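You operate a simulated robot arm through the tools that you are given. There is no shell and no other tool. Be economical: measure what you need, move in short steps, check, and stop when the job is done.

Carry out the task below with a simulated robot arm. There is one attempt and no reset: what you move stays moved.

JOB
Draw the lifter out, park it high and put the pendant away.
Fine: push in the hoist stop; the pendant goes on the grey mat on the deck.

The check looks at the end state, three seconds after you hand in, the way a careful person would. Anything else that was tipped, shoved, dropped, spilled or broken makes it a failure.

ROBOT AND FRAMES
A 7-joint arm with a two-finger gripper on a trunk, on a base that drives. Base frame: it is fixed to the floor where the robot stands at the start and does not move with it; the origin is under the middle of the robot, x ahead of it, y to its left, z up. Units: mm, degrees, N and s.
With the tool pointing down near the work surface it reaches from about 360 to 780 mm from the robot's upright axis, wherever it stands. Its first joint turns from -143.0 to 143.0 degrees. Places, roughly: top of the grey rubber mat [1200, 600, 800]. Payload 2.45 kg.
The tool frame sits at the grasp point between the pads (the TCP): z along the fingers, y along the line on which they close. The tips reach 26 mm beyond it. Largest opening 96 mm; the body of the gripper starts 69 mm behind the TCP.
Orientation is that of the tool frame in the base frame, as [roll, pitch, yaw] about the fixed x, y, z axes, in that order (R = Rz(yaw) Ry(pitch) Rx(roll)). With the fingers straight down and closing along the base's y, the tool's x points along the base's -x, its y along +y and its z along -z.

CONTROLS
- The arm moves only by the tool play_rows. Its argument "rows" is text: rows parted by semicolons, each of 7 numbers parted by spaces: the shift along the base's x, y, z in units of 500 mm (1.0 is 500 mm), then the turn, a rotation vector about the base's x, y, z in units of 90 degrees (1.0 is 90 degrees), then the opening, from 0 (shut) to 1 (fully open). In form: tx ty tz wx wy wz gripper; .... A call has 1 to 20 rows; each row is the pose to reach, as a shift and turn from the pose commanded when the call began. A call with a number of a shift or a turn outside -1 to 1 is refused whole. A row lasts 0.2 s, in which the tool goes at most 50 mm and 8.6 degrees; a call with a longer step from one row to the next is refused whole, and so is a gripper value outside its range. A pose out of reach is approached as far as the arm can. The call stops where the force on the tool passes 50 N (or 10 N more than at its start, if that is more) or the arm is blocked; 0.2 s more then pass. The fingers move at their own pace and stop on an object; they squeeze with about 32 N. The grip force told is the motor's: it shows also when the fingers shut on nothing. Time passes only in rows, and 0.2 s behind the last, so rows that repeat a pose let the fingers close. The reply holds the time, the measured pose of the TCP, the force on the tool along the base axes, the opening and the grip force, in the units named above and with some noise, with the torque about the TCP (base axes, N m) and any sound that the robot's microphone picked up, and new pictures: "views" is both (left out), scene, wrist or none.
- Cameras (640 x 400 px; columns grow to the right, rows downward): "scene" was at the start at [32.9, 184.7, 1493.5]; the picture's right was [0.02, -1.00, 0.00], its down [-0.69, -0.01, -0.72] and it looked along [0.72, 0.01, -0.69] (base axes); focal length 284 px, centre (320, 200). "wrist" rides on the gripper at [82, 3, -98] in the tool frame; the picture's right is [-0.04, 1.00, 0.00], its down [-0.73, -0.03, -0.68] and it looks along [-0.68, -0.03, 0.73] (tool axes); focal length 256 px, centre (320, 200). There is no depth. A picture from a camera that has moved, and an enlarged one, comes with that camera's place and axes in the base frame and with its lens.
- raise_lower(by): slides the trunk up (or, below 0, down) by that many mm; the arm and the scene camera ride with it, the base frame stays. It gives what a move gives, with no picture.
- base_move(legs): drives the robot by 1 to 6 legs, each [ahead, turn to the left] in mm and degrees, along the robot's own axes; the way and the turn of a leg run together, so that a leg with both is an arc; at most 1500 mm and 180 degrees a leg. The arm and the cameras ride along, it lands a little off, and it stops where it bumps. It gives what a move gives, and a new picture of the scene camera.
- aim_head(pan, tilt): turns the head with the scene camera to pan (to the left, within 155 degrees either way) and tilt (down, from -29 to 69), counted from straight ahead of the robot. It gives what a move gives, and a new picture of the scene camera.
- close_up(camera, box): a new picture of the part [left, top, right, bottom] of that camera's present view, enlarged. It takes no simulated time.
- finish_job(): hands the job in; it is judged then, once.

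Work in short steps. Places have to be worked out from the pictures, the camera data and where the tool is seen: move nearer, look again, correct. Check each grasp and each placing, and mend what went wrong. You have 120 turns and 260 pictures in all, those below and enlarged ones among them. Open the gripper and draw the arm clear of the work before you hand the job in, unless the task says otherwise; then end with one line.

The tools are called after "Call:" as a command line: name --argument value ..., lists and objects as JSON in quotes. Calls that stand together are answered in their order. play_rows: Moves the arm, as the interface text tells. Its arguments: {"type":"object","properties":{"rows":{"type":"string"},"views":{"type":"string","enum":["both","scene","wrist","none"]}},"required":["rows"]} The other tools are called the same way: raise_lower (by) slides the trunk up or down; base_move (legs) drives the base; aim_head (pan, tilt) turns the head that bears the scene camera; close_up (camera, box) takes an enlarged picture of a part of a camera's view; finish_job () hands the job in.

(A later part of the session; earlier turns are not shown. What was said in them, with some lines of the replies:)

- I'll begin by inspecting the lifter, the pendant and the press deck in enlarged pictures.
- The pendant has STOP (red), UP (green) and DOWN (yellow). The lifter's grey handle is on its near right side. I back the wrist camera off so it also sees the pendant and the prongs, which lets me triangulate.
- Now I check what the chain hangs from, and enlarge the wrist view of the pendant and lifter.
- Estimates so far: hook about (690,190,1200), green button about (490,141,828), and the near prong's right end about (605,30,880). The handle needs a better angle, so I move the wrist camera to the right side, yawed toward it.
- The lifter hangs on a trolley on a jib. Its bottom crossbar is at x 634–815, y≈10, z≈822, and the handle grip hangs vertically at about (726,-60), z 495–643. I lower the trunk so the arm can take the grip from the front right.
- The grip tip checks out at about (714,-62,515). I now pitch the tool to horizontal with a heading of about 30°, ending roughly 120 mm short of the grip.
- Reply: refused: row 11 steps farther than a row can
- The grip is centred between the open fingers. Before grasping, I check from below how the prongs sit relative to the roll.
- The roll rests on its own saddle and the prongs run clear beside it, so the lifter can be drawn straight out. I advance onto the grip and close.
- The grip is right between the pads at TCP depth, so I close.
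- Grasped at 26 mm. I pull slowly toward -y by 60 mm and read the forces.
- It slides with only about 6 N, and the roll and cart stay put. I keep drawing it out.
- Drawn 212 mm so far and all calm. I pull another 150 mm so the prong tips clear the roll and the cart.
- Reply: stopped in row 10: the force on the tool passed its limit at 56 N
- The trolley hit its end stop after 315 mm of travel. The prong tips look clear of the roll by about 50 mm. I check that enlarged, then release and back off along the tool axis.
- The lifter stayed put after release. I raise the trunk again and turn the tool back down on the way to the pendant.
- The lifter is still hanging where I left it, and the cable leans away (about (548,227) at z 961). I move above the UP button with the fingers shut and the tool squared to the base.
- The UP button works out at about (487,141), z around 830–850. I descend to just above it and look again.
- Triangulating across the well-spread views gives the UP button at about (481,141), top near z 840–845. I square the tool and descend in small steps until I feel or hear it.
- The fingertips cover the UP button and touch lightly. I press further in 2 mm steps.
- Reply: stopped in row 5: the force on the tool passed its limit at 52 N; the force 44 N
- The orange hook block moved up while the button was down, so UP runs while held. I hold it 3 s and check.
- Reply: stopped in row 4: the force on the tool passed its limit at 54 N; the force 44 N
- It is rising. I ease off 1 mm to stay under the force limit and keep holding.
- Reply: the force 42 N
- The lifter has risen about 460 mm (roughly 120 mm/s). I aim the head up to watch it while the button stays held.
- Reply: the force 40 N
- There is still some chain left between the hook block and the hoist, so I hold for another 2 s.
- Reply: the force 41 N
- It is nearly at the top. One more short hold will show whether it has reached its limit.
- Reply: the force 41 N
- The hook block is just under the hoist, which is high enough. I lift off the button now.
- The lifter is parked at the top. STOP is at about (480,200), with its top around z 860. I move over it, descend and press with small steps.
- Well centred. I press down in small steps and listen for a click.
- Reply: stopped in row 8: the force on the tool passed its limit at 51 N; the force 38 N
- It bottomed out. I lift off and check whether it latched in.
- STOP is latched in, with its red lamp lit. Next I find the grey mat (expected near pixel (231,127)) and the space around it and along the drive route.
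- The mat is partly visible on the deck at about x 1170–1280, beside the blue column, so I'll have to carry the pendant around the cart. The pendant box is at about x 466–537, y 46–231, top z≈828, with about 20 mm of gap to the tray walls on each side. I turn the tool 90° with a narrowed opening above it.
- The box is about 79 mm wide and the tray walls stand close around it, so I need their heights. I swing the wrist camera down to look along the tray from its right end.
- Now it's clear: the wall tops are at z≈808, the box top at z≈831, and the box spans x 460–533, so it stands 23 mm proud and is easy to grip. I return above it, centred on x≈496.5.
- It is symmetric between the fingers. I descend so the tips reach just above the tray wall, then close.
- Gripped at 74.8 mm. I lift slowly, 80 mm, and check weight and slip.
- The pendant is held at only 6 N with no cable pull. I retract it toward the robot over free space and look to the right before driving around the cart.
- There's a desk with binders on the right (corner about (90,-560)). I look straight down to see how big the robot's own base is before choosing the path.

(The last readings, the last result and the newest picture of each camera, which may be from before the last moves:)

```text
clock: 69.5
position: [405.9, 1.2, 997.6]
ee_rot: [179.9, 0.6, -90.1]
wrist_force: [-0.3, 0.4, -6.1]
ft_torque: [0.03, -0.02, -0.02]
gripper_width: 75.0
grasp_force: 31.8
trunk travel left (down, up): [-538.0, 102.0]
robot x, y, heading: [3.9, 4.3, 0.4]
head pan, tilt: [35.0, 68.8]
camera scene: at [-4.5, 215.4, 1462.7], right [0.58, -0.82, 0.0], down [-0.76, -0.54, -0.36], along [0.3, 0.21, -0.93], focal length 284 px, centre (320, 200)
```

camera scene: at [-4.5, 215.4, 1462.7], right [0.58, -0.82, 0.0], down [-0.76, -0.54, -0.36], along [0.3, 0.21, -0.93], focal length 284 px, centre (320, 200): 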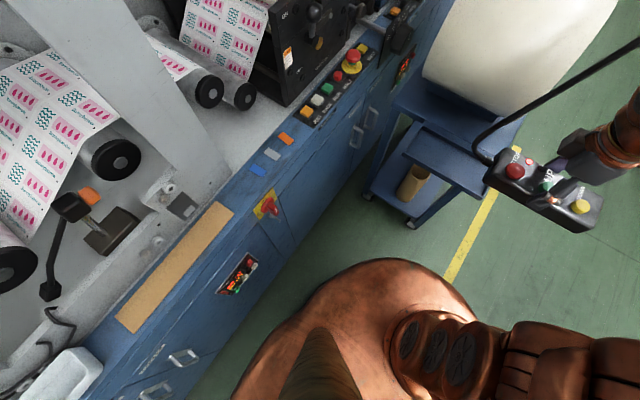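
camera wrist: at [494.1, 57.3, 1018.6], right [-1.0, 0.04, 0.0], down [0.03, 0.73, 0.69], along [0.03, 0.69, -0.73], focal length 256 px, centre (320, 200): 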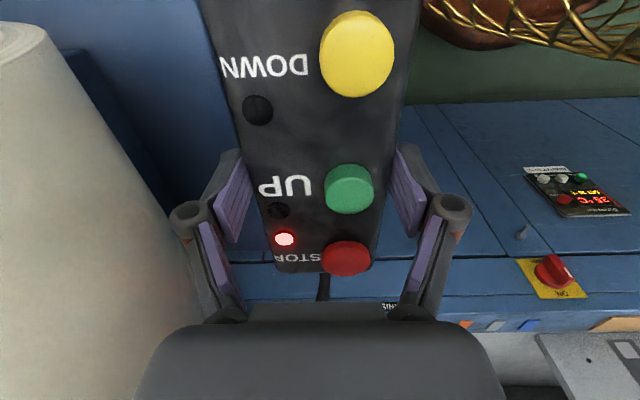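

The base disc is about 310 mm in radius, and the cart's wheels start at x≈600 with the tray overhanging. A -35° heading passes with good clearance both to the cart and to the desk. I turn first.

Call:
base_move --legs '[[0, -35]]'

Call:
aim_head --pan 0 --tilt 30

```text
clock: 71.5
position: [335.1, -228.6, 998.2]
ee_rot: [179.8, 0.5, -124.3]
wrist_force: [-0.1, 0.8, -5.7]
ft_torque: [0.02, -0.03, 0.0]
gripper_width: 74.7
grasp_force: 31.7
trunk travel left (down, up): [-538.0, 102.0]
robot x, y, heading: [-0.6, -2.6, -34.0]
head pan, tilt: [35.0, 68.8]
camera scene: at [116.7, 181.2, 1462.7], right [0.02, -1.0, 0.0], down [-0.93, -0.02, -0.36], along [0.36, 0.01, -0.93], focal length 284 px, centre (320, 200)
```

scene: 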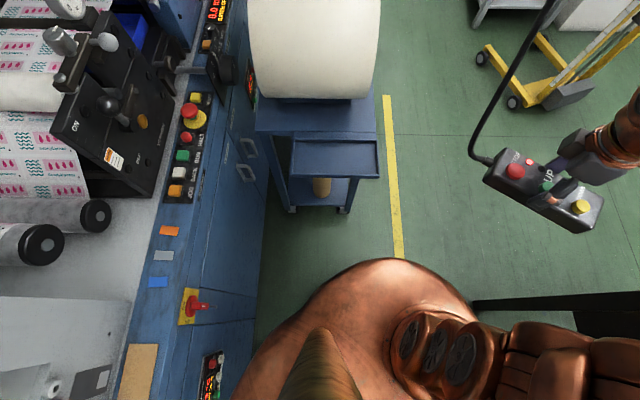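

```text
clock: 72.6
position: [335.7, -226.9, 998.3]
ee_rot: [179.7, 0.4, -124.3]
wrist_force: [0.0, 0.7, -6.9]
ft_torque: [-0.02, 0.02, -0.01]
gripper_width: 74.9
grasp_force: 32.3
trunk travel left (down, up): [-538.0, 102.0]
robot x, y, heading: [0.0, -1.5, -33.9]
head pan, tilt: [0.0, 30.0]
camera scene: at [135.8, 129.7, 1514.1], right [-0.56, -0.83, 0.0], down [-0.42, 0.28, -0.87], along [0.72, -0.48, -0.5], focal length 284 px, centre (320, 200)
```

scene: 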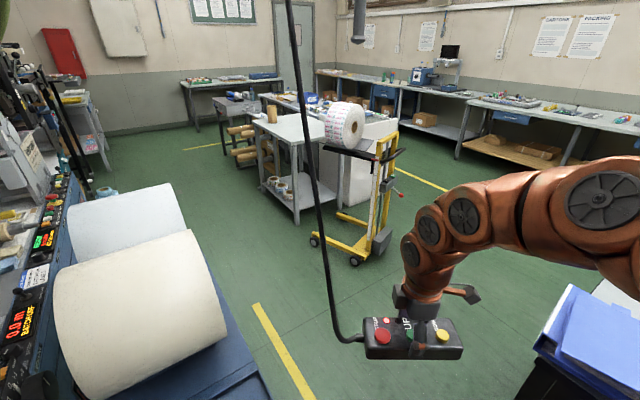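

The handle tip hangs at about z 1546 near (715,-360), so I must pass it with the trunk lowered, but only once the desk is behind me. I drive 430 mm first, then lower.

Call:
base_move --legs '[[430, 0]]'

Call:
raise_lower --by -420

```text
clock: 75.2
position: [690.9, -471.1, 996.9]
ee_rot: [179.9, 0.5, -124.6]
wrist_force: [-0.4, 0.2, -5.2]
ft_torque: [0.04, 0.01, -0.01]
gripper_width: 74.8
grasp_force: 32.1
trunk travel left (down, up): [-538.0, 102.0]
robot x, y, heading: [353.4, -240.6, -34.5]
head pan, tilt: [0.0, 30.0]
camera scene: at [492.3, -112.4, 1514.2], right [-0.56, -0.83, 0.0], down [-0.41, 0.28, -0.87], along [0.72, -0.49, -0.5], focal length 284 px, centre (320, 200)
```

scene: 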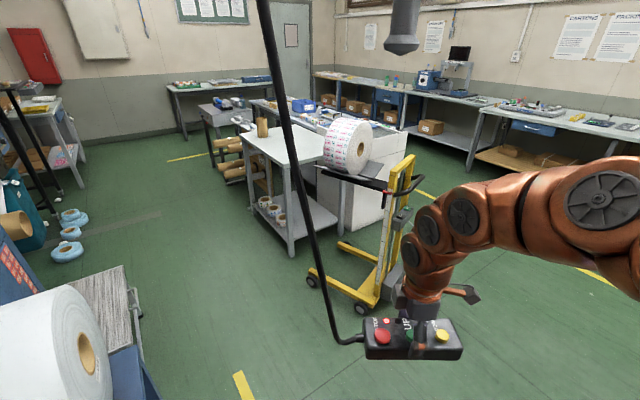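

```text
refused: -420 is not a number from -400 to 400
```

Call:
raise_lower --by -400

Call:
aim_head --pan 35 --tilt 25

```text
clock: 79.0
position: [690.1, -471.1, 596.9]
ee_rot: [179.8, 0.5, -124.6]
wrist_force: [0.7, 0.8, -6.9]
ft_torque: [0.02, 0.0, 0.01]
gripper_width: 74.5
grasp_force: 31.7
trunk travel left (down, up): [-138.0, 502.0]
robot x, y, heading: [356.2, -242.2, -34.0]
head pan, tilt: [0.0, 30.0]
```

```text
clock: 80.0
position: [690.0, -471.1, 596.6]
ee_rot: [179.8, 0.5, -124.6]
wrist_force: [0.1, 0.4, -6.5]
ft_torque: [0.05, -0.05, 0.02]
gripper_width: 74.9
grasp_force: 32.3
trunk travel left (down, up): [-138.0, 502.0]
robot x, y, heading: [357.9, -242.2, -34.1]
head pan, tilt: [35.0, 25.0]
camera scene: at [509.7, -60.4, 1122.2], right [0.01, -1.0, 0.0], down [-0.42, 0.0, -0.91], along [0.91, 0.01, -0.42], focal length 284 px, centre (320, 200)
```

scene: 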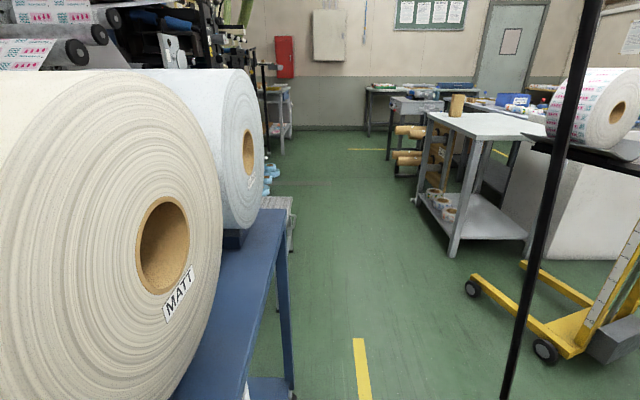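

The aisle ahead is clear and the cart ends at about x≈1150. I drive on past the lifter's handle, well below it, then straighten.

Call:
base_move --legs '[[380, 0], [0, 34], [250, 0]]'

```text
clock: 85.5
position: [1331.1, -451.3, 597.6]
ee_rot: [179.7, 0.5, -89.8]
wrist_force: [0.4, -0.2, -6.4]
ft_torque: [0.01, 0.0, 0.01]
gripper_width: 75.0
grasp_force: 32.0
trunk travel left (down, up): [-138.0, 502.0]
robot x, y, heading: [925.1, -454.7, 0.4]
head pan, tilt: [35.0, 25.0]
camera scene: at [950.1, -216.8, 1122.2], right [0.58, -0.81, 0.0], down [-0.34, -0.25, -0.91], along [0.74, 0.53, -0.42], focal length 284 px, centre (320, 200)
```

scene: 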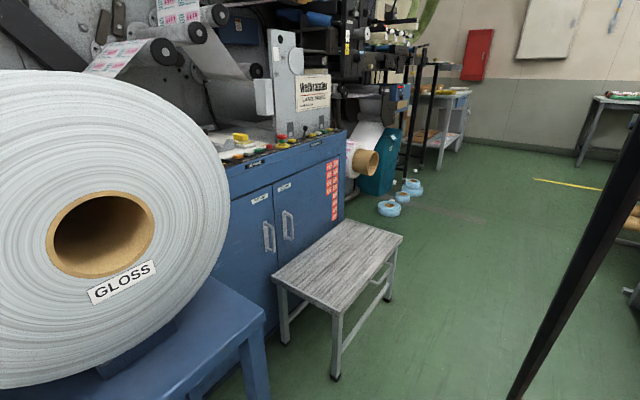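

There's a low stool-like table at about x 1560–2100, y>150, and the cart ends near x 1150, so I'll stand around (1370,-180) facing the press. I drive ahead and turn left there.

Call:
base_move --legs '[[440, 0]]'

Call:
raise_lower --by 400

Call:
aim_head --pan 95 --tilt 35

```text
clock: 88.2
position: [1781.4, -445.9, 597.5]
ee_rot: [179.8, 0.5, -89.7]
wrist_force: [0.6, 0.6, -5.8]
ft_torque: [0.01, -0.02, 0.02]
gripper_width: 74.6
grasp_force: 31.7
trunk travel left (down, up): [-138.0, 502.0]
robot x, y, heading: [1372.3, -447.4, 0.7]
head pan, tilt: [35.0, 25.0]
camera scene: at [1398.8, -212.6, 1122.2], right [0.58, -0.81, 0.0], down [-0.34, -0.25, -0.91], along [0.74, 0.53, -0.42], focal length 284 px, centre (320, 200)
```

scene: 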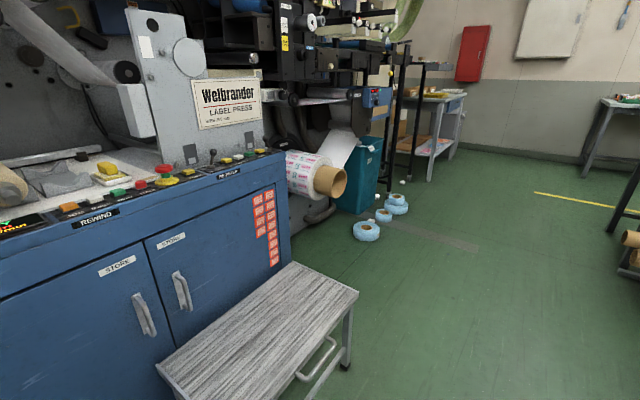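

```text
clock: 92.1
position: [1781.5, -446.4, 997.5]
ee_rot: [179.8, 0.5, -89.7]
wrist_force: [0.3, -0.5, -5.6]
ft_torque: [-0.01, 0.0, 0.01]
gripper_width: 74.8
grasp_force: 31.8
trunk travel left (down, up): [-538.0, 102.0]
robot x, y, heading: [1375.2, -453.0, 0.5]
head pan, tilt: [35.0, 25.0]
```

```text
clock: 93.4
position: [1780.9, -446.5, 997.3]
ee_rot: [179.7, 0.4, -89.7]
wrist_force: [0.6, 0.0, -5.8]
ft_torque: [-0.01, 0.01, -0.03]
gripper_width: 74.7
grasp_force: 32.4
trunk travel left (down, up): [-538.0, 102.0]
robot x, y, heading: [1374.3, -450.5, 0.6]
head pan, tilt: [95.0, 35.0]
camera scene: at [1315.4, -178.6, 1506.4], right [1.0, 0.1, 0.0], down [0.06, -0.57, -0.82], along [-0.08, 0.82, -0.57], focal length 284 px, centre (320, 200)
```

scene: 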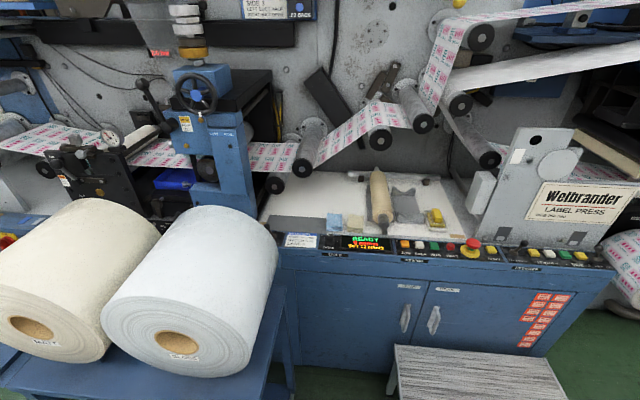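

Now I can see the deck from the front. I enlarge the area where the mat should be.

Call:
close_up --camera "scene" --box '[220, 140, 420, 265]'

```text
3.20 times, centred on (320, 202) of scene
camera zoom: at [1315.4, -178.6, 1506.4], right [1.0, 0.1, 0.0], down [0.06, -0.57, -0.82], along [-0.08, 0.82, -0.57], focal length 908 px, centre (320, 192)
```

zoom: 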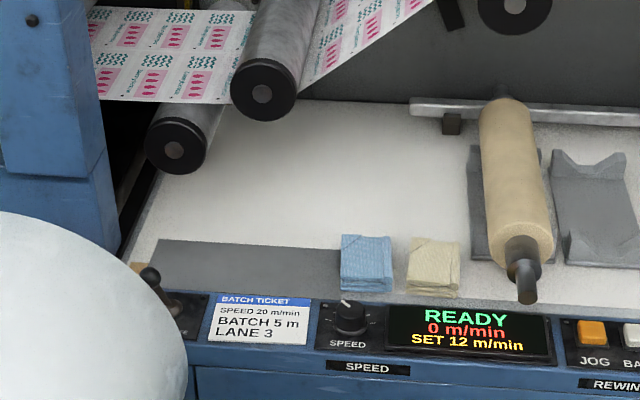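

Re-working the rays from both viewpoints (they agree on the cloth at about (1290,603,865)), the mat lies at about x 1045–1260, y 575–662, with its top near z 840. I turn left to face the press and look down at the standing room.

Call:
base_move --legs '[[0, 90]]'

Call:
aim_head --pan 10 --tilt 62

```text
clock: 97.6
position: [1380.6, -43.0, 998.4]
ee_rot: [179.9, 0.5, -0.7]
wrist_force: [0.0, 1.0, -6.5]
ft_torque: [0.04, 0.01, 0.01]
gripper_width: 74.9
grasp_force: 32.2
trunk travel left (down, up): [-538.0, 102.0]
robot x, y, heading: [1374.9, -449.0, 89.6]
head pan, tilt: [95.0, 35.0]
camera scene: at [1105.7, -503.0, 1506.4], right [-0.08, 1.0, 0.0], down [0.57, 0.05, -0.82], along [-0.82, -0.07, -0.57], focal length 284 px, centre (320, 200)
```

scene: 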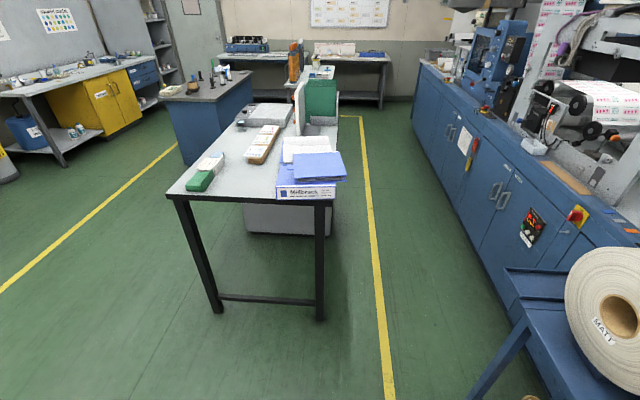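

```text
clock: 99.2
position: [1380.1, -42.7, 997.1]
ee_rot: [179.8, 0.5, -0.8]
wrist_force: [0.1, 0.0, -5.3]
ft_torque: [0.01, 0.02, 0.01]
gripper_width: 74.7
grasp_force: 31.6
trunk travel left (down, up): [-538.0, 102.0]
robot x, y, heading: [1374.4, -449.3, 89.4]
head pan, tilt: [10.0, 62.0]
camera scene: at [1182.8, -432.5, 1469.9], right [0.99, 0.17, 0.0], down [0.15, -0.87, -0.47], along [-0.08, 0.46, -0.88], focal length 284 px, centre (320, 200)
```

scene: 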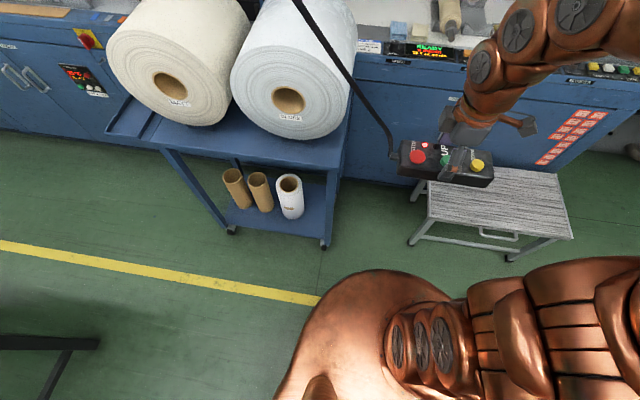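

Standing room: cart corner at (1138,28) and its wheel at (1124,70), low table corner at (1555,150). A spot near (1395,-150) fits between them and gives enough reach. I go there gently.

Call:
base_move --legs '[[0, -4], [220, 0]]'

Call:
aim_head --pan 30 --tilt 66

```text
clock: 101.3
position: [1426.4, 181.0, 997.3]
ee_rot: [179.8, 0.5, -4.9]
wrist_force: [-0.4, 0.3, -6.1]
ft_torque: [-0.02, 0.0, 0.0]
gripper_width: 74.7
grasp_force: 32.2
trunk travel left (down, up): [-538.0, 102.0]
robot x, y, heading: [1394.6, -224.2, 85.5]
head pan, tilt: [10.0, 62.0]
camera scene: at [1202.0, -192.7, 1469.8], right [1.0, 0.1, 0.0], down [0.08, -0.88, -0.47], along [-0.04, 0.47, -0.88], focal length 284 px, centre (320, 200)
```

scene: 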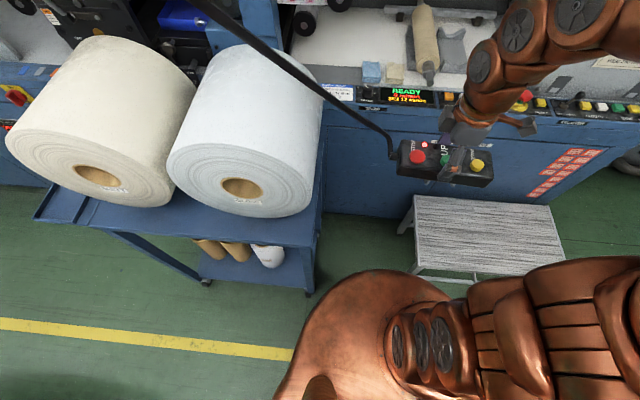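

```text
clock: 102.2
position: [1425.3, 180.8, 997.8]
ee_rot: [179.8, 0.5, -4.8]
wrist_force: [0.4, -0.7, -6.0]
ft_torque: [-0.01, 0.02, 0.02]
gripper_width: 74.8
grasp_force: 32.3
trunk travel left (down, up): [-538.0, 102.0]
robot x, y, heading: [1390.8, -223.9, 85.4]
head pan, tilt: [30.0, 66.0]
camera scene: at [1182.6, -202.9, 1465.5], right [0.9, 0.43, 0.0], down [0.39, -0.83, -0.41], along [-0.17, 0.37, -0.91], focal length 284 px, centre (320, 200)
```

scene: 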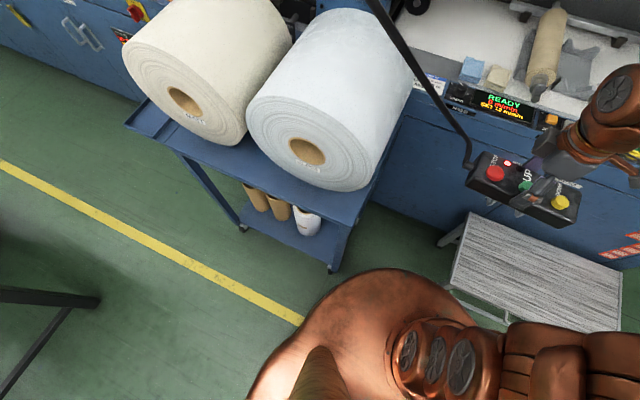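

There's still visible gap to the cart. I advance the last 80 mm and then look at the mat area.

Call:
base_move --legs '[[80, 0]]'

Call:
aim_head --pan 0 --tilt 42

Call:
close_up --camera "scene" --box '[220, 100, 400, 212]'

```text
clock: 103.2
position: [1430.9, 263.3, 996.5]
ee_rot: [179.8, 0.5, -4.6]
wrist_force: [-0.2, -1.1, -5.9]
ft_torque: [0.04, 0.03, 0.02]
gripper_width: 74.6
grasp_force: 31.5
trunk travel left (down, up): [-538.0, 102.0]
robot x, y, heading: [1401.4, -141.9, 85.9]
head pan, tilt: [30.0, 66.0]
camera scene: at [1188.9, -122.8, 1465.5], right [0.9, 0.43, 0.0], down [0.39, -0.82, -0.41], along [-0.18, 0.37, -0.91], focal length 284 px, centre (320, 200)
```

scene: 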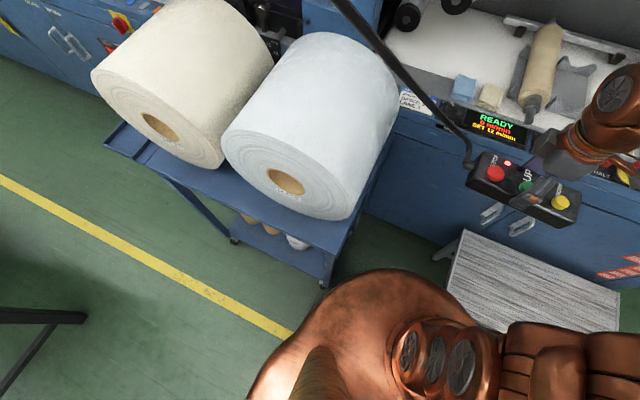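

```text
clock: 104.2
position: [1431.8, 262.7, 996.4]
ee_rot: [179.8, 0.5, -4.7]
wrist_force: [-0.5, -0.2, -7.0]
ft_torque: [0.04, 0.0, -0.01]
gripper_width: 74.6
grasp_force: 31.5
trunk travel left (down, up): [-538.0, 102.0]
robot x, y, heading: [1398.2, -144.2, 85.5]
head pan, tilt: [0.0, 42.0]
camera scene: at [1220.9, -92.9, 1495.9], right [1.0, -0.08, 0.0], down [-0.05, -0.67, -0.74], along [0.06, 0.74, -0.67], focal length 284 px, centre (320, 200)
```

scene: 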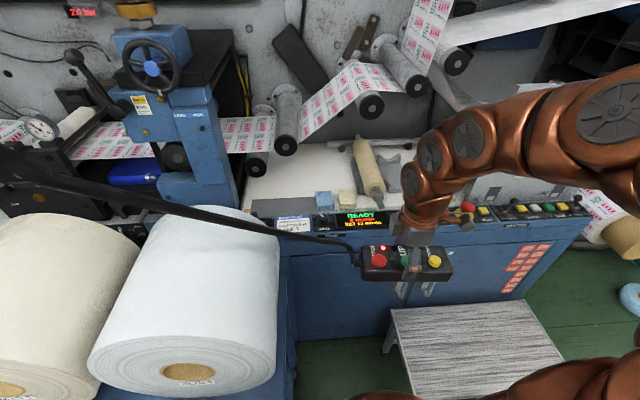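

```text
3.56 times, centred on (310, 156) of scene
camera zoom: at [1220.9, -92.9, 1495.9], right [1.0, -0.08, 0.0], down [-0.05, -0.67, -0.74], along [0.06, 0.74, -0.67], focal length 1009 px, centre (356, 356)
```

zoom: 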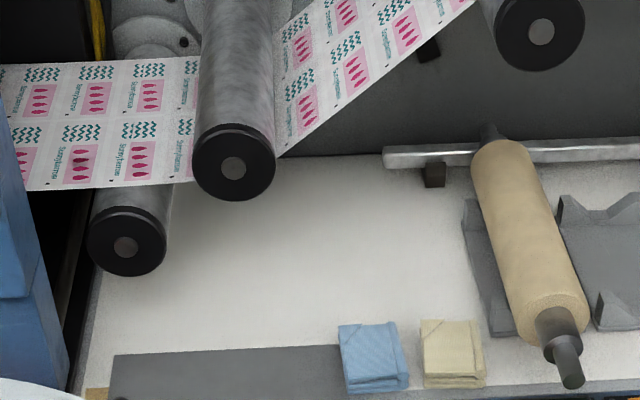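

Call:
close_up --camera "scene" --box '[200, 170, 360, 270]'

```text
4.00 times, centred on (280, 220) of scene
camera zoom: at [1220.9, -92.9, 1495.9], right [1.0, -0.08, 0.0], down [-0.05, -0.67, -0.74], along [0.06, 0.74, -0.67], focal length 1135 px, centre (480, 120)
```

zoom: 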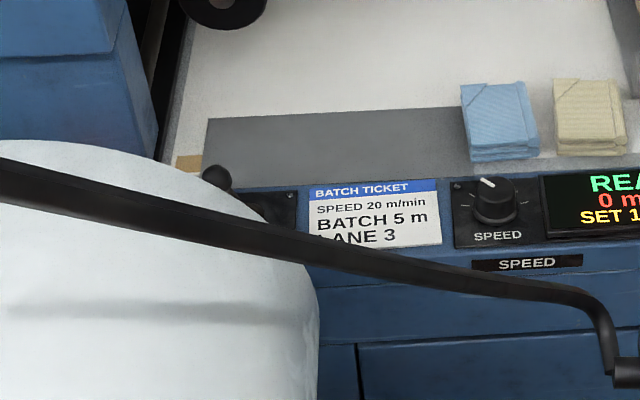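

The mat is now well measured: x 1049–1265, y 552–637, z≈850. Two rollers overhang it, with ends at (1079,628,987) and (1178,625,1062), so the hand must lean back slightly (13°) to clear them. I bring the pendant in front of the mat first, going toward the press before going left so it clears the roll.

Call:
play_rows --rows "-0.03 0.08 0.01 0.02 0 0.01 0; -0.06 0.16 0.02 0.04 0 0.02 0; -0.1 0.24 0.02 0.06 0 0.03 0; -0.15 0.31 0.02 0.08 0 0.04 0; -0.2 0.38 0.02 0.1 0 0.05 0; -0.26 0.44 0.02 0.12 0 0.052 0; -0.33 0.46 0.02 0.1444 0 0.052 0; -0.4 0.47 0.02 0.1444 0 0.052 0; -0.47 0.48 0.02 0.1444 0 0.052 0; -0.52 0.48 0.02 0.1444 0 0.052 0; -0.548 0.48 0.02 0.1444 0 0.052 0" --views "both"

Call:
close_up --camera "scene" --box '[200, 130, 360, 230]'

```text
clock: 106.6
position: [1155.6, 500.8, 1008.0]
ee_rot: [-167.0, 1.1, 0.2]
wrist_force: [-0.5, -0.6, -5.9]
ft_torque: [-0.03, 0.05, 0.0]
gripper_width: 74.3
grasp_force: 32.3
trunk travel left (down, up): [-538.0, 102.0]
robot x, y, heading: [1400.1, -142.7, 85.8]
head pan, tilt: [0.0, 42.0]
camera scene: at [1220.7, -92.7, 1495.9], right [1.0, -0.08, 0.0], down [-0.05, -0.67, -0.74], along [0.06, 0.74, -0.67], focal length 284 px, centre (320, 200)
camera wrist: at [1237.9, 476.2, 1102.4], right [-0.04, -0.97, -0.22], down [-0.72, -0.12, 0.68], along [-0.69, 0.19, -0.7], focal length 256 px, centre (320, 200)
```

scene: 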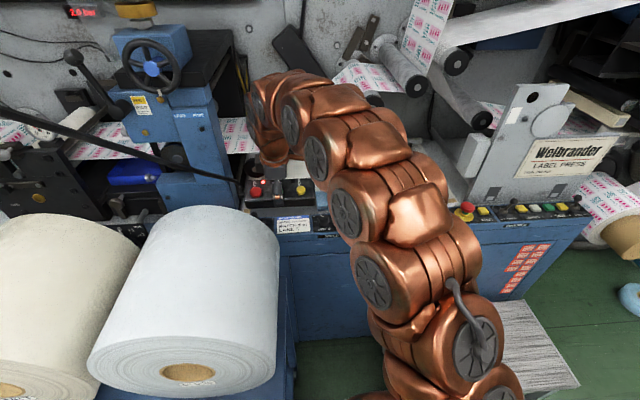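
wrist: 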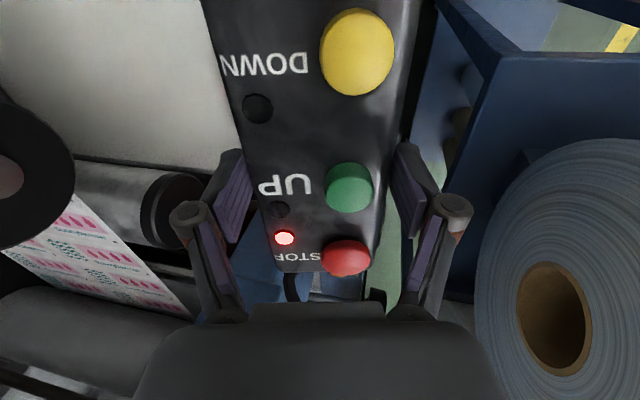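

```text
4.00 times, centred on (280, 180) of scene
camera zoom: at [1220.7, -92.7, 1495.9], right [1.0, -0.08, 0.0], down [-0.05, -0.67, -0.74], along [0.06, 0.74, -0.67], focal length 1135 px, centre (480, 280)
```

zoom: 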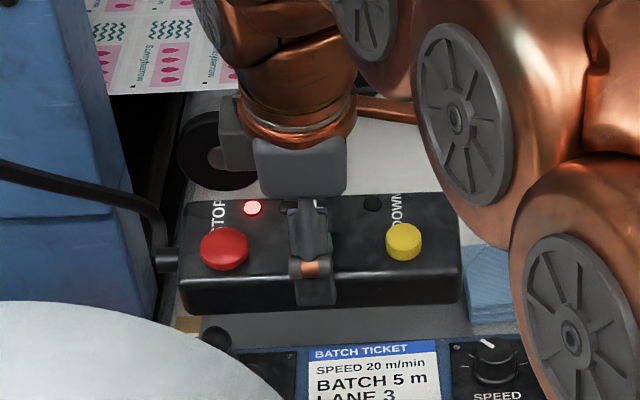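

The pendant hovers level just in front of the mat, clear of everything. I move it 75 mm inward over the mat, then lower part-way and look.

Call:
play_rows --rows "0 0.04 -0.01 0 0 0 0; 0 0.08 -0.01 0 0 0 0; 0 0.12 -0.01 0 0 0 0; 0.004 0.152 -0.01 0 0 0 0; 0.004 0.152 -0.04 0 0 0 0; 0.004 0.152 -0.07 0 0 0 0; 0.004 0.152 -0.1 0 0 0 0; 0.004 0.152 -0.1 0 0 0 0" --views "both"

Call:
close_up --camera "scene" --box '[200, 130, 360, 230]'

```text
clock: 108.4
position: [1158.6, 577.4, 956.8]
ee_rot: [-167.2, 1.0, 0.2]
wrist_force: [0.5, 0.5, -6.2]
ft_torque: [-0.01, 0.03, -0.04]
gripper_width: 74.9
grasp_force: 31.9
trunk travel left (down, up): [-538.0, 102.0]
robot x, y, heading: [1399.0, -139.1, 85.7]
head pan, tilt: [0.0, 42.0]
camera scene: at [1220.6, -92.6, 1495.9], right [1.0, -0.08, 0.0], down [-0.05, -0.67, -0.74], along [0.06, 0.74, -0.67], focal length 284 px, centre (320, 200)
camera wrist: at [1242.7, 551.7, 1050.4], right [-0.04, -0.97, -0.22], down [-0.72, -0.12, 0.68], along [-0.69, 0.19, -0.7], focal length 256 px, centre (320, 200)
```

scene: 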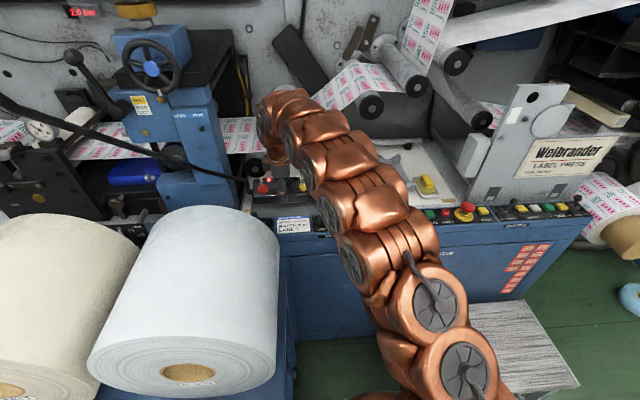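
wrist: 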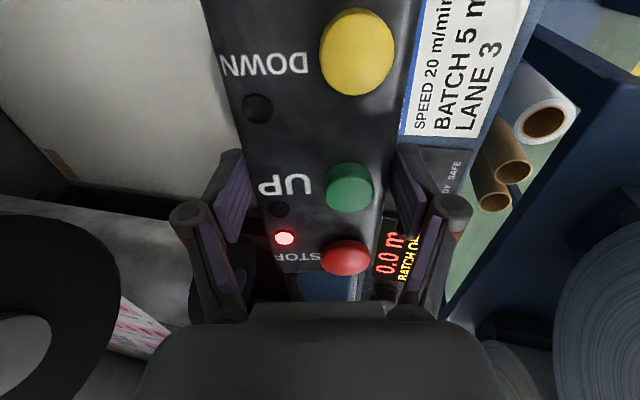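

```text
4.00 times, centred on (280, 180) of scene
camera zoom: at [1220.6, -92.6, 1495.9], right [1.0, -0.08, 0.0], down [-0.05, -0.67, -0.74], along [0.06, 0.74, -0.67], focal length 1135 px, centre (480, 280)
```

zoom: 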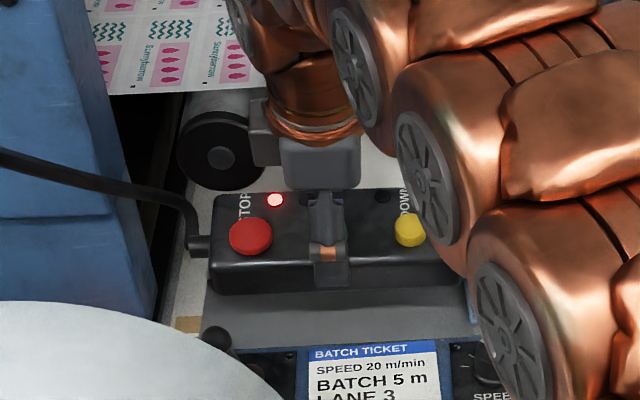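

It's over the mat; in the picture the near bottom edge must land just behind the mat's front edge. I lower a further 25 mm and compare.

Call:
play_rows --rows "0 0 -0.02 0 0 0 0; 0 0 -0.035 0 0 0 0; 0 0 -0.05 0 0 0 0; 0 0 -0.05 0 0 0 0" --views "none"

Call:
close_up --camera "scene" --box '[210, 160, 338, 240]'

```text
clock: 109.4
position: [1159.3, 579.9, 932.0]
ee_rot: [-167.2, 0.9, 0.1]
wrist_force: [-0.3, -0.2, -6.0]
ft_torque: [-0.07, -0.03, 0.0]
gripper_width: 74.8
grasp_force: 31.6
trunk travel left (down, up): [-538.0, 102.0]
robot x, y, heading: [1400.6, -140.7, 85.9]
head pan, tilt: [0.0, 42.0]
```

```text
5.00 times, centred on (274, 200) of scene
camera zoom: at [1220.6, -92.6, 1495.9], right [1.0, -0.08, 0.0], down [-0.05, -0.67, -0.74], along [0.06, 0.74, -0.67], focal length 1419 px, centre (550, 200)
```

zoom: 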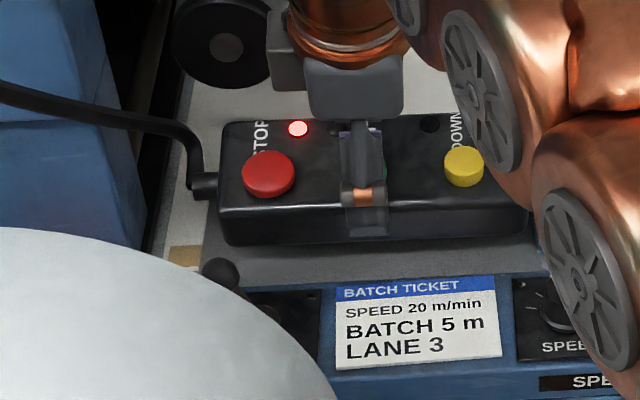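

It's still free, about 15 mm above the mat. By image scale it would land roughly 10 mm too deep, so I shift back 10 mm and lower in fine steps to contact.

Call:
play_rows --rows "0 -0.01 0 0 0 0 0; 0 -0.02 -0.006 0 0 0 0; 0 -0.02 -0.012 0 0 0 0; 0 -0.02 -0.018 0 0 0 0; 0 -0.02 -0.024 0 0 0 0; 0 -0.02 -0.024 0 0 0 0" --views "none"

Call:
close_up --camera "scene" --box '[210, 160, 338, 240]'

```text
clock: 110.8
position: [1159.9, 569.7, 920.9]
ee_rot: [-167.2, 1.0, 0.2]
wrist_force: [-0.2, -0.1, -5.3]
ft_torque: [-0.01, 0.03, 0.02]
gripper_width: 74.8
grasp_force: 32.1
trunk travel left (down, up): [-538.0, 102.0]
robot x, y, heading: [1399.0, -142.0, 85.7]
head pan, tilt: [0.0, 42.0]
```

```text
5.00 times, centred on (274, 200) of scene
camera zoom: at [1220.6, -92.6, 1495.9], right [1.0, -0.08, 0.0], down [-0.05, -0.67, -0.74], along [0.06, 0.74, -0.67], focal length 1419 px, centre (550, 200)
```

zoom: 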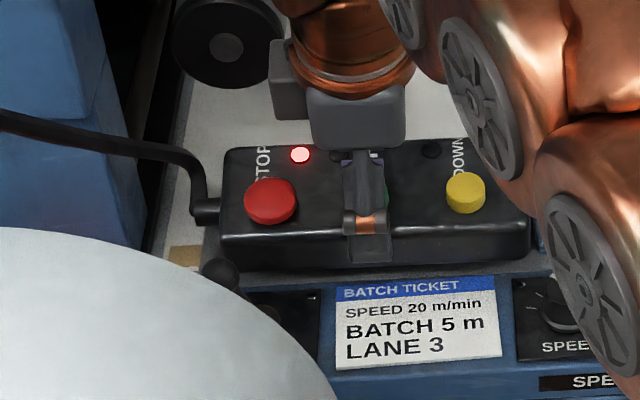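

Call:
play_rows --rows "0 0 -0.006 0 0 0 0; 0 0.004 -0.012 0 0 0 0; 0 0.006 -0.018 0 0 0 0; 0 0.008 -0.024 0 0 0 0; 0 0.008 -0.024 0 0 0 0" --views "none"

Call:
close_up --camera "scene" --box '[210, 160, 338, 240]'

Call:
close_up --camera "wrist" --box '[180, 0, 500, 200]'

```text
clock: 112.0
position: [1157.9, 571.9, 908.1]
ee_rot: [-167.2, 0.9, 0.1]
wrist_force: [-0.1, 0.0, -6.0]
ft_torque: [-0.02, 0.04, -0.03]
gripper_width: 74.7
grasp_force: 32.0
trunk travel left (down, up): [-538.0, 102.0]
robot x, y, heading: [1399.2, -143.0, 85.7]
head pan, tilt: [0.0, 42.0]
```

```text
5.00 times, centred on (274, 200) of scene
camera zoom: at [1220.6, -92.6, 1495.9], right [1.0, -0.08, 0.0], down [-0.05, -0.67, -0.74], along [0.06, 0.74, -0.67], focal length 1419 px, centre (550, 200)
```

zoom: 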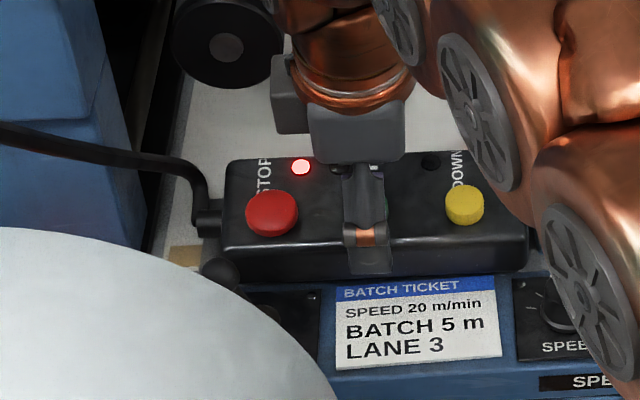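

```text
2.00 times, centred on (340, 100) of wrist
camera zoom: at [1241.5, 546.2, 1001.0], right [-0.04, -0.97, -0.22], down [-0.72, -0.12, 0.68], along [-0.69, 0.19, -0.7], focal length 512 px, centre (280, 400)
```

zoom: 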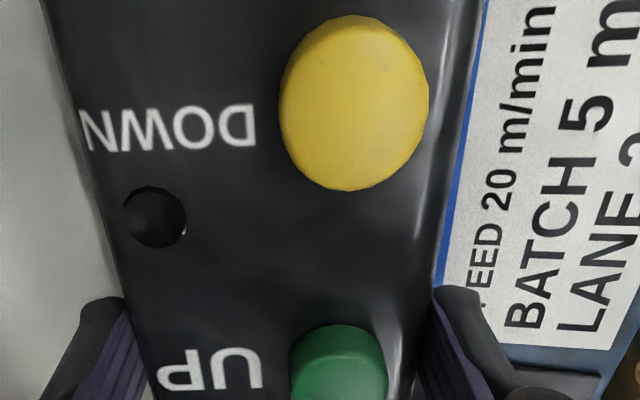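

The bottom edge is at the mat's front edge in the picture and there's still no contact, so the mat is a little lower than thought. I go inward as I lower to stay over it.

Call:
play_rows --rows "0 0.02 0 0 0 0 0; 0 0.036 -0.005 0 0 0 0; 0 0.036 -0.01 0 0 0 0; 0 0.036 -0.015 0 0 0 0; 0 0.036 -0.02 0 0 0 0; 0 0.036 -0.02 0 0 0 0" --views "none"

Call:
close_up --camera "scene" --box '[210, 160, 338, 240]'

```text
clock: 113.4
position: [1161.0, 590.3, 899.8]
ee_rot: [-167.0, 1.0, 0.1]
wrist_force: [-2.1, 8.7, 18.9]
ft_torque: [-0.25, 0.01, 0.05]
gripper_width: 74.8
grasp_force: 32.0
trunk travel left (down, up): [-538.0, 102.0]
robot x, y, heading: [1400.6, -142.7, 85.8]
head pan, tilt: [0.0, 42.0]
```

```text
5.00 times, centred on (274, 200) of scene
camera zoom: at [1221.1, -93.4, 1496.2], right [1.0, -0.08, 0.0], down [-0.05, -0.67, -0.74], along [0.06, 0.74, -0.67], focal length 1419 px, centre (550, 200)
```

zoom: 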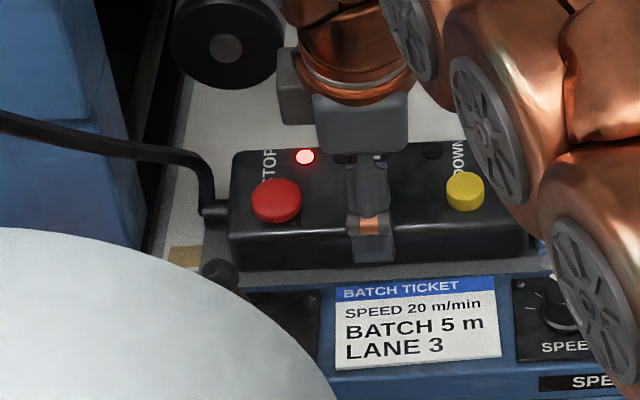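

Contact is made with about 25 N, and the near edge sits about 9 mm behind the mat's front edge. I ease up slightly and open the fingers gradually so the pendant settles flat.

Call:
play_rows --rows "0 0 0.002 0 0 0 0.3; 0 0 0.002 0 0 0 0.78; 0 0 0.002 0 0 0 0.79; 0 0 0.002 0 0 0 0.8; 0 0 0.002 0 0 0 0.81; 0 0 0.002 0 0 0 0.82; 0 0 0.002 0 0 0 0.83; 0 0 0.002 0 0 0 0.83" --views "wrist"

Call:
close_up --camera "scene" --box '[210, 160, 338, 240]'

```text
clock: 115.2
position: [1160.8, 588.8, 900.0]
ee_rot: [-167.2, 1.0, 0.2]
wrist_force: [-0.2, 0.0, -0.8]
ft_torque: [0.01, -0.01, 0.02]
gripper_width: 79.9
grasp_force: 0.0
trunk travel left (down, up): [-538.0, 102.0]
robot x, y, heading: [1397.8, -139.5, 85.4]
head pan, tilt: [0.0, 42.0]
camera wrist: at [1242.8, 563.7, 993.4], right [-0.04, -0.97, -0.22], down [-0.72, -0.12, 0.68], along [-0.69, 0.19, -0.7], focal length 256 px, centre (320, 200)
```

wrist: 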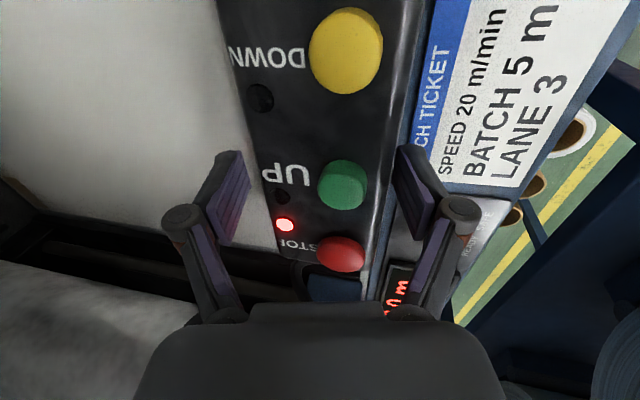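

```text
5.00 times, centred on (274, 200) of scene
camera zoom: at [1220.8, -92.9, 1495.9], right [1.0, -0.08, 0.0], down [-0.05, -0.67, -0.74], along [0.06, 0.74, -0.67], focal length 1419 px, centre (550, 200)
```

zoom: 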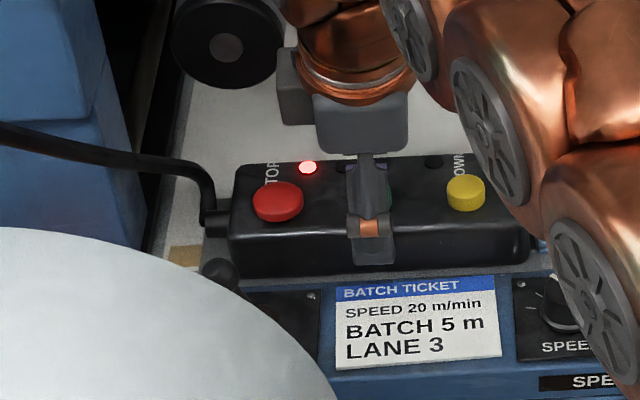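

The pendant has settled flat on the mat, free of the fingers. I withdraw along the tool axis and then back toward the robot.

Call:
play_rows --rows "0 -0.004 0.02 0 0 0 0.86; 0 -0.011 0.05 0 0 0 0.86; 0 -0.02 0.09 0 0 0 0.86; 0 -0.04 0.13 0 0 0 0.86; 0 -0.09 0.17 0 0 0 0.86; 0 -0.16 0.2 0 0 0 0.86; 0.03 -0.22 0.22 0 0 0 0.86; 0.1 -0.26 0.24 0 0 0 0.86; 0.18 -0.28 0.26 0 0 0 0.86; 0.26 -0.32 0.26 0 0 0 0.86; 0.34 -0.36 0.26 0 0 0 0.86; 0.42 -0.4 0.26 0 0 0 0.86" --views "both"

Call:
close_up --camera "scene" --box '[200, 140, 360, 240]'

```text
clock: 117.8
position: [1368.4, 392.9, 1027.0]
ee_rot: [-167.1, 0.9, 0.3]
wrist_force: [-0.4, -0.5, 0.1]
ft_torque: [-0.01, -0.05, -0.01]
gripper_width: 82.4
grasp_force: 0.0
trunk travel left (down, up): [-538.0, 102.0]
robot x, y, heading: [1397.6, -141.4, 85.7]
head pan, tilt: [0.0, 42.0]
camera scene: at [1220.4, -92.8, 1495.9], right [1.0, -0.08, 0.0], down [-0.05, -0.67, -0.74], along [0.06, 0.74, -0.67], focal length 284 px, centre (320, 200)
camera wrist: at [1450.3, 366.9, 1121.4], right [-0.04, -0.97, -0.22], down [-0.72, -0.13, 0.68], along [-0.69, 0.19, -0.7], focal length 256 px, centre (320, 200)
```

scene: 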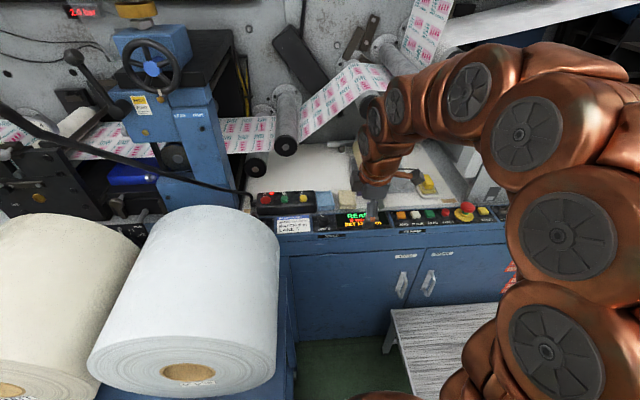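
wrist: 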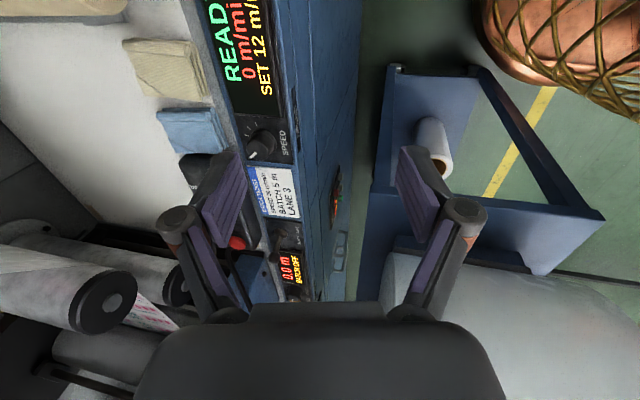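

```text
4.00 times, centred on (280, 190) of scene
camera zoom: at [1220.4, -92.8, 1495.9], right [1.0, -0.08, 0.0], down [-0.05, -0.67, -0.74], along [0.06, 0.74, -0.67], focal length 1135 px, centre (480, 240)
```

zoom: 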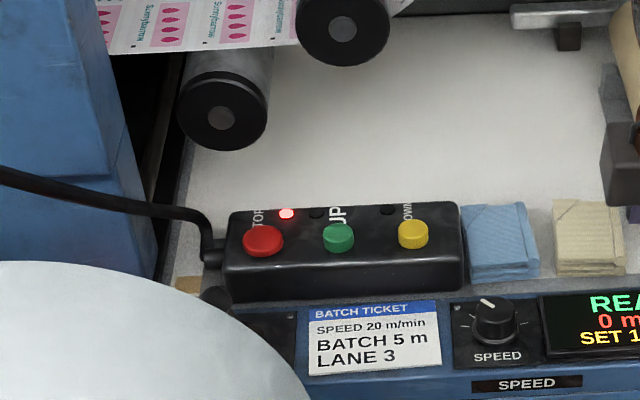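

The pendant lies flat on the mat with the STOP lamp on, and the cloths are untouched. I draw the arm further clear and look back at the parked lifter and the roll cart.

Call:
play_rows --rows "0.02 -0.09 0 -0.05 0 0 0.86; 0.04 -0.18 0 -0.1 0 0 0.86; 0.06 -0.27 0 -0.14 0 0 0.86; 0.06 -0.32 0 -0.14 0 0 0.86" --views "none"

Call:
aim_head --pan 80 --tilt -12

Call:
aim_head --pan 45 --tilt 50

```text
clock: 118.8
position: [1399.3, 234.1, 1028.2]
ee_rot: [-179.9, 1.0, 0.0]
wrist_force: [0.6, -0.2, -0.5]
ft_torque: [-0.07, -0.02, -0.01]
gripper_width: 82.6
grasp_force: 0.1
trunk travel left (down, up): [-538.0, 102.0]
robot x, y, heading: [1402.6, -142.6, 85.6]
head pan, tilt: [0.0, 42.0]
```

```text
clock: 120.3
position: [1399.0, 233.8, 1028.6]
ee_rot: [-179.8, 1.0, -0.1]
wrist_force: [0.3, 0.6, -0.3]
ft_torque: [-0.02, 0.02, 0.03]
gripper_width: 82.5
grasp_force: 0.1
trunk travel left (down, up): [-538.0, 102.0]
robot x, y, heading: [1399.1, -140.0, 85.7]
head pan, tilt: [80.0, -12.0]
camera scene: at [1134.3, -155.7, 1580.7], right [0.25, 0.97, 0.0], down [-0.2, 0.05, -0.98], along [-0.95, 0.24, 0.21], focal length 284 px, centre (320, 200)
```

scene: 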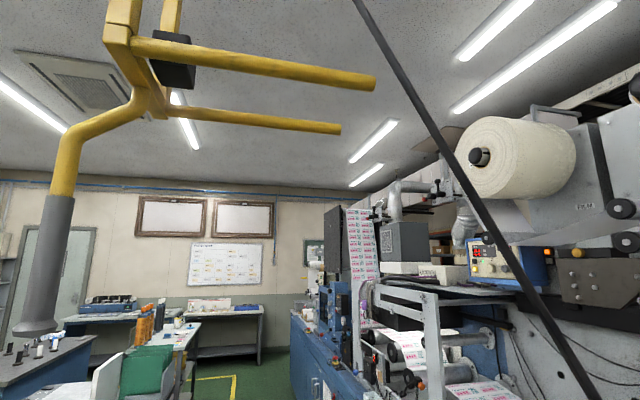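

```text
clock: 121.6
position: [1399.7, 232.8, 1028.6]
ee_rot: [-179.9, 1.0, -0.1]
wrist_force: [-0.2, 0.5, 0.5]
ft_torque: [-0.02, 0.0, 0.02]
gripper_width: 82.8
grasp_force: 0.1
trunk travel left (down, up): [-538.0, 102.0]
robot x, y, heading: [1397.0, -140.6, 85.9]
head pan, tilt: [45.0, 50.0]
camera scene: at [1164.4, -117.9, 1484.8], right [0.76, 0.65, 0.0], down [0.5, -0.58, -0.64], along [-0.42, 0.49, -0.77], focal length 284 px, centre (320, 200)
```

scene: 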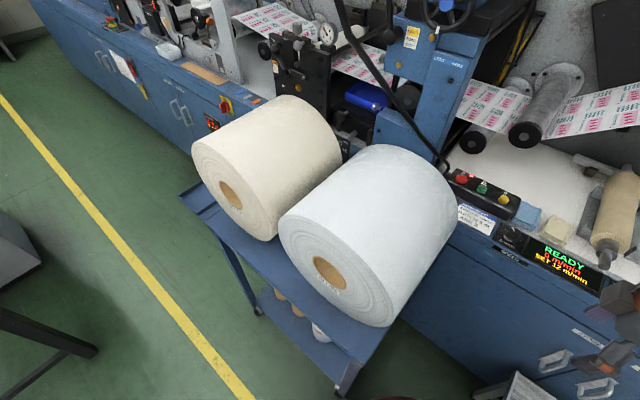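

The lifter hangs still, high and clear of the roll, and the rolls and cart are undisturbed. STOP is latched, the pendant is on the mat, and the arm is clear with the gripper open. I hand in.

Call:
finish_job

```text
The job is handed in.
```

I drew the lifter out of the roll and parked it just under the hoist. The hoist stop is pushed in with its lamp lit, and the pendant lies flat on the grey mat; I saw nothing else disturbed.
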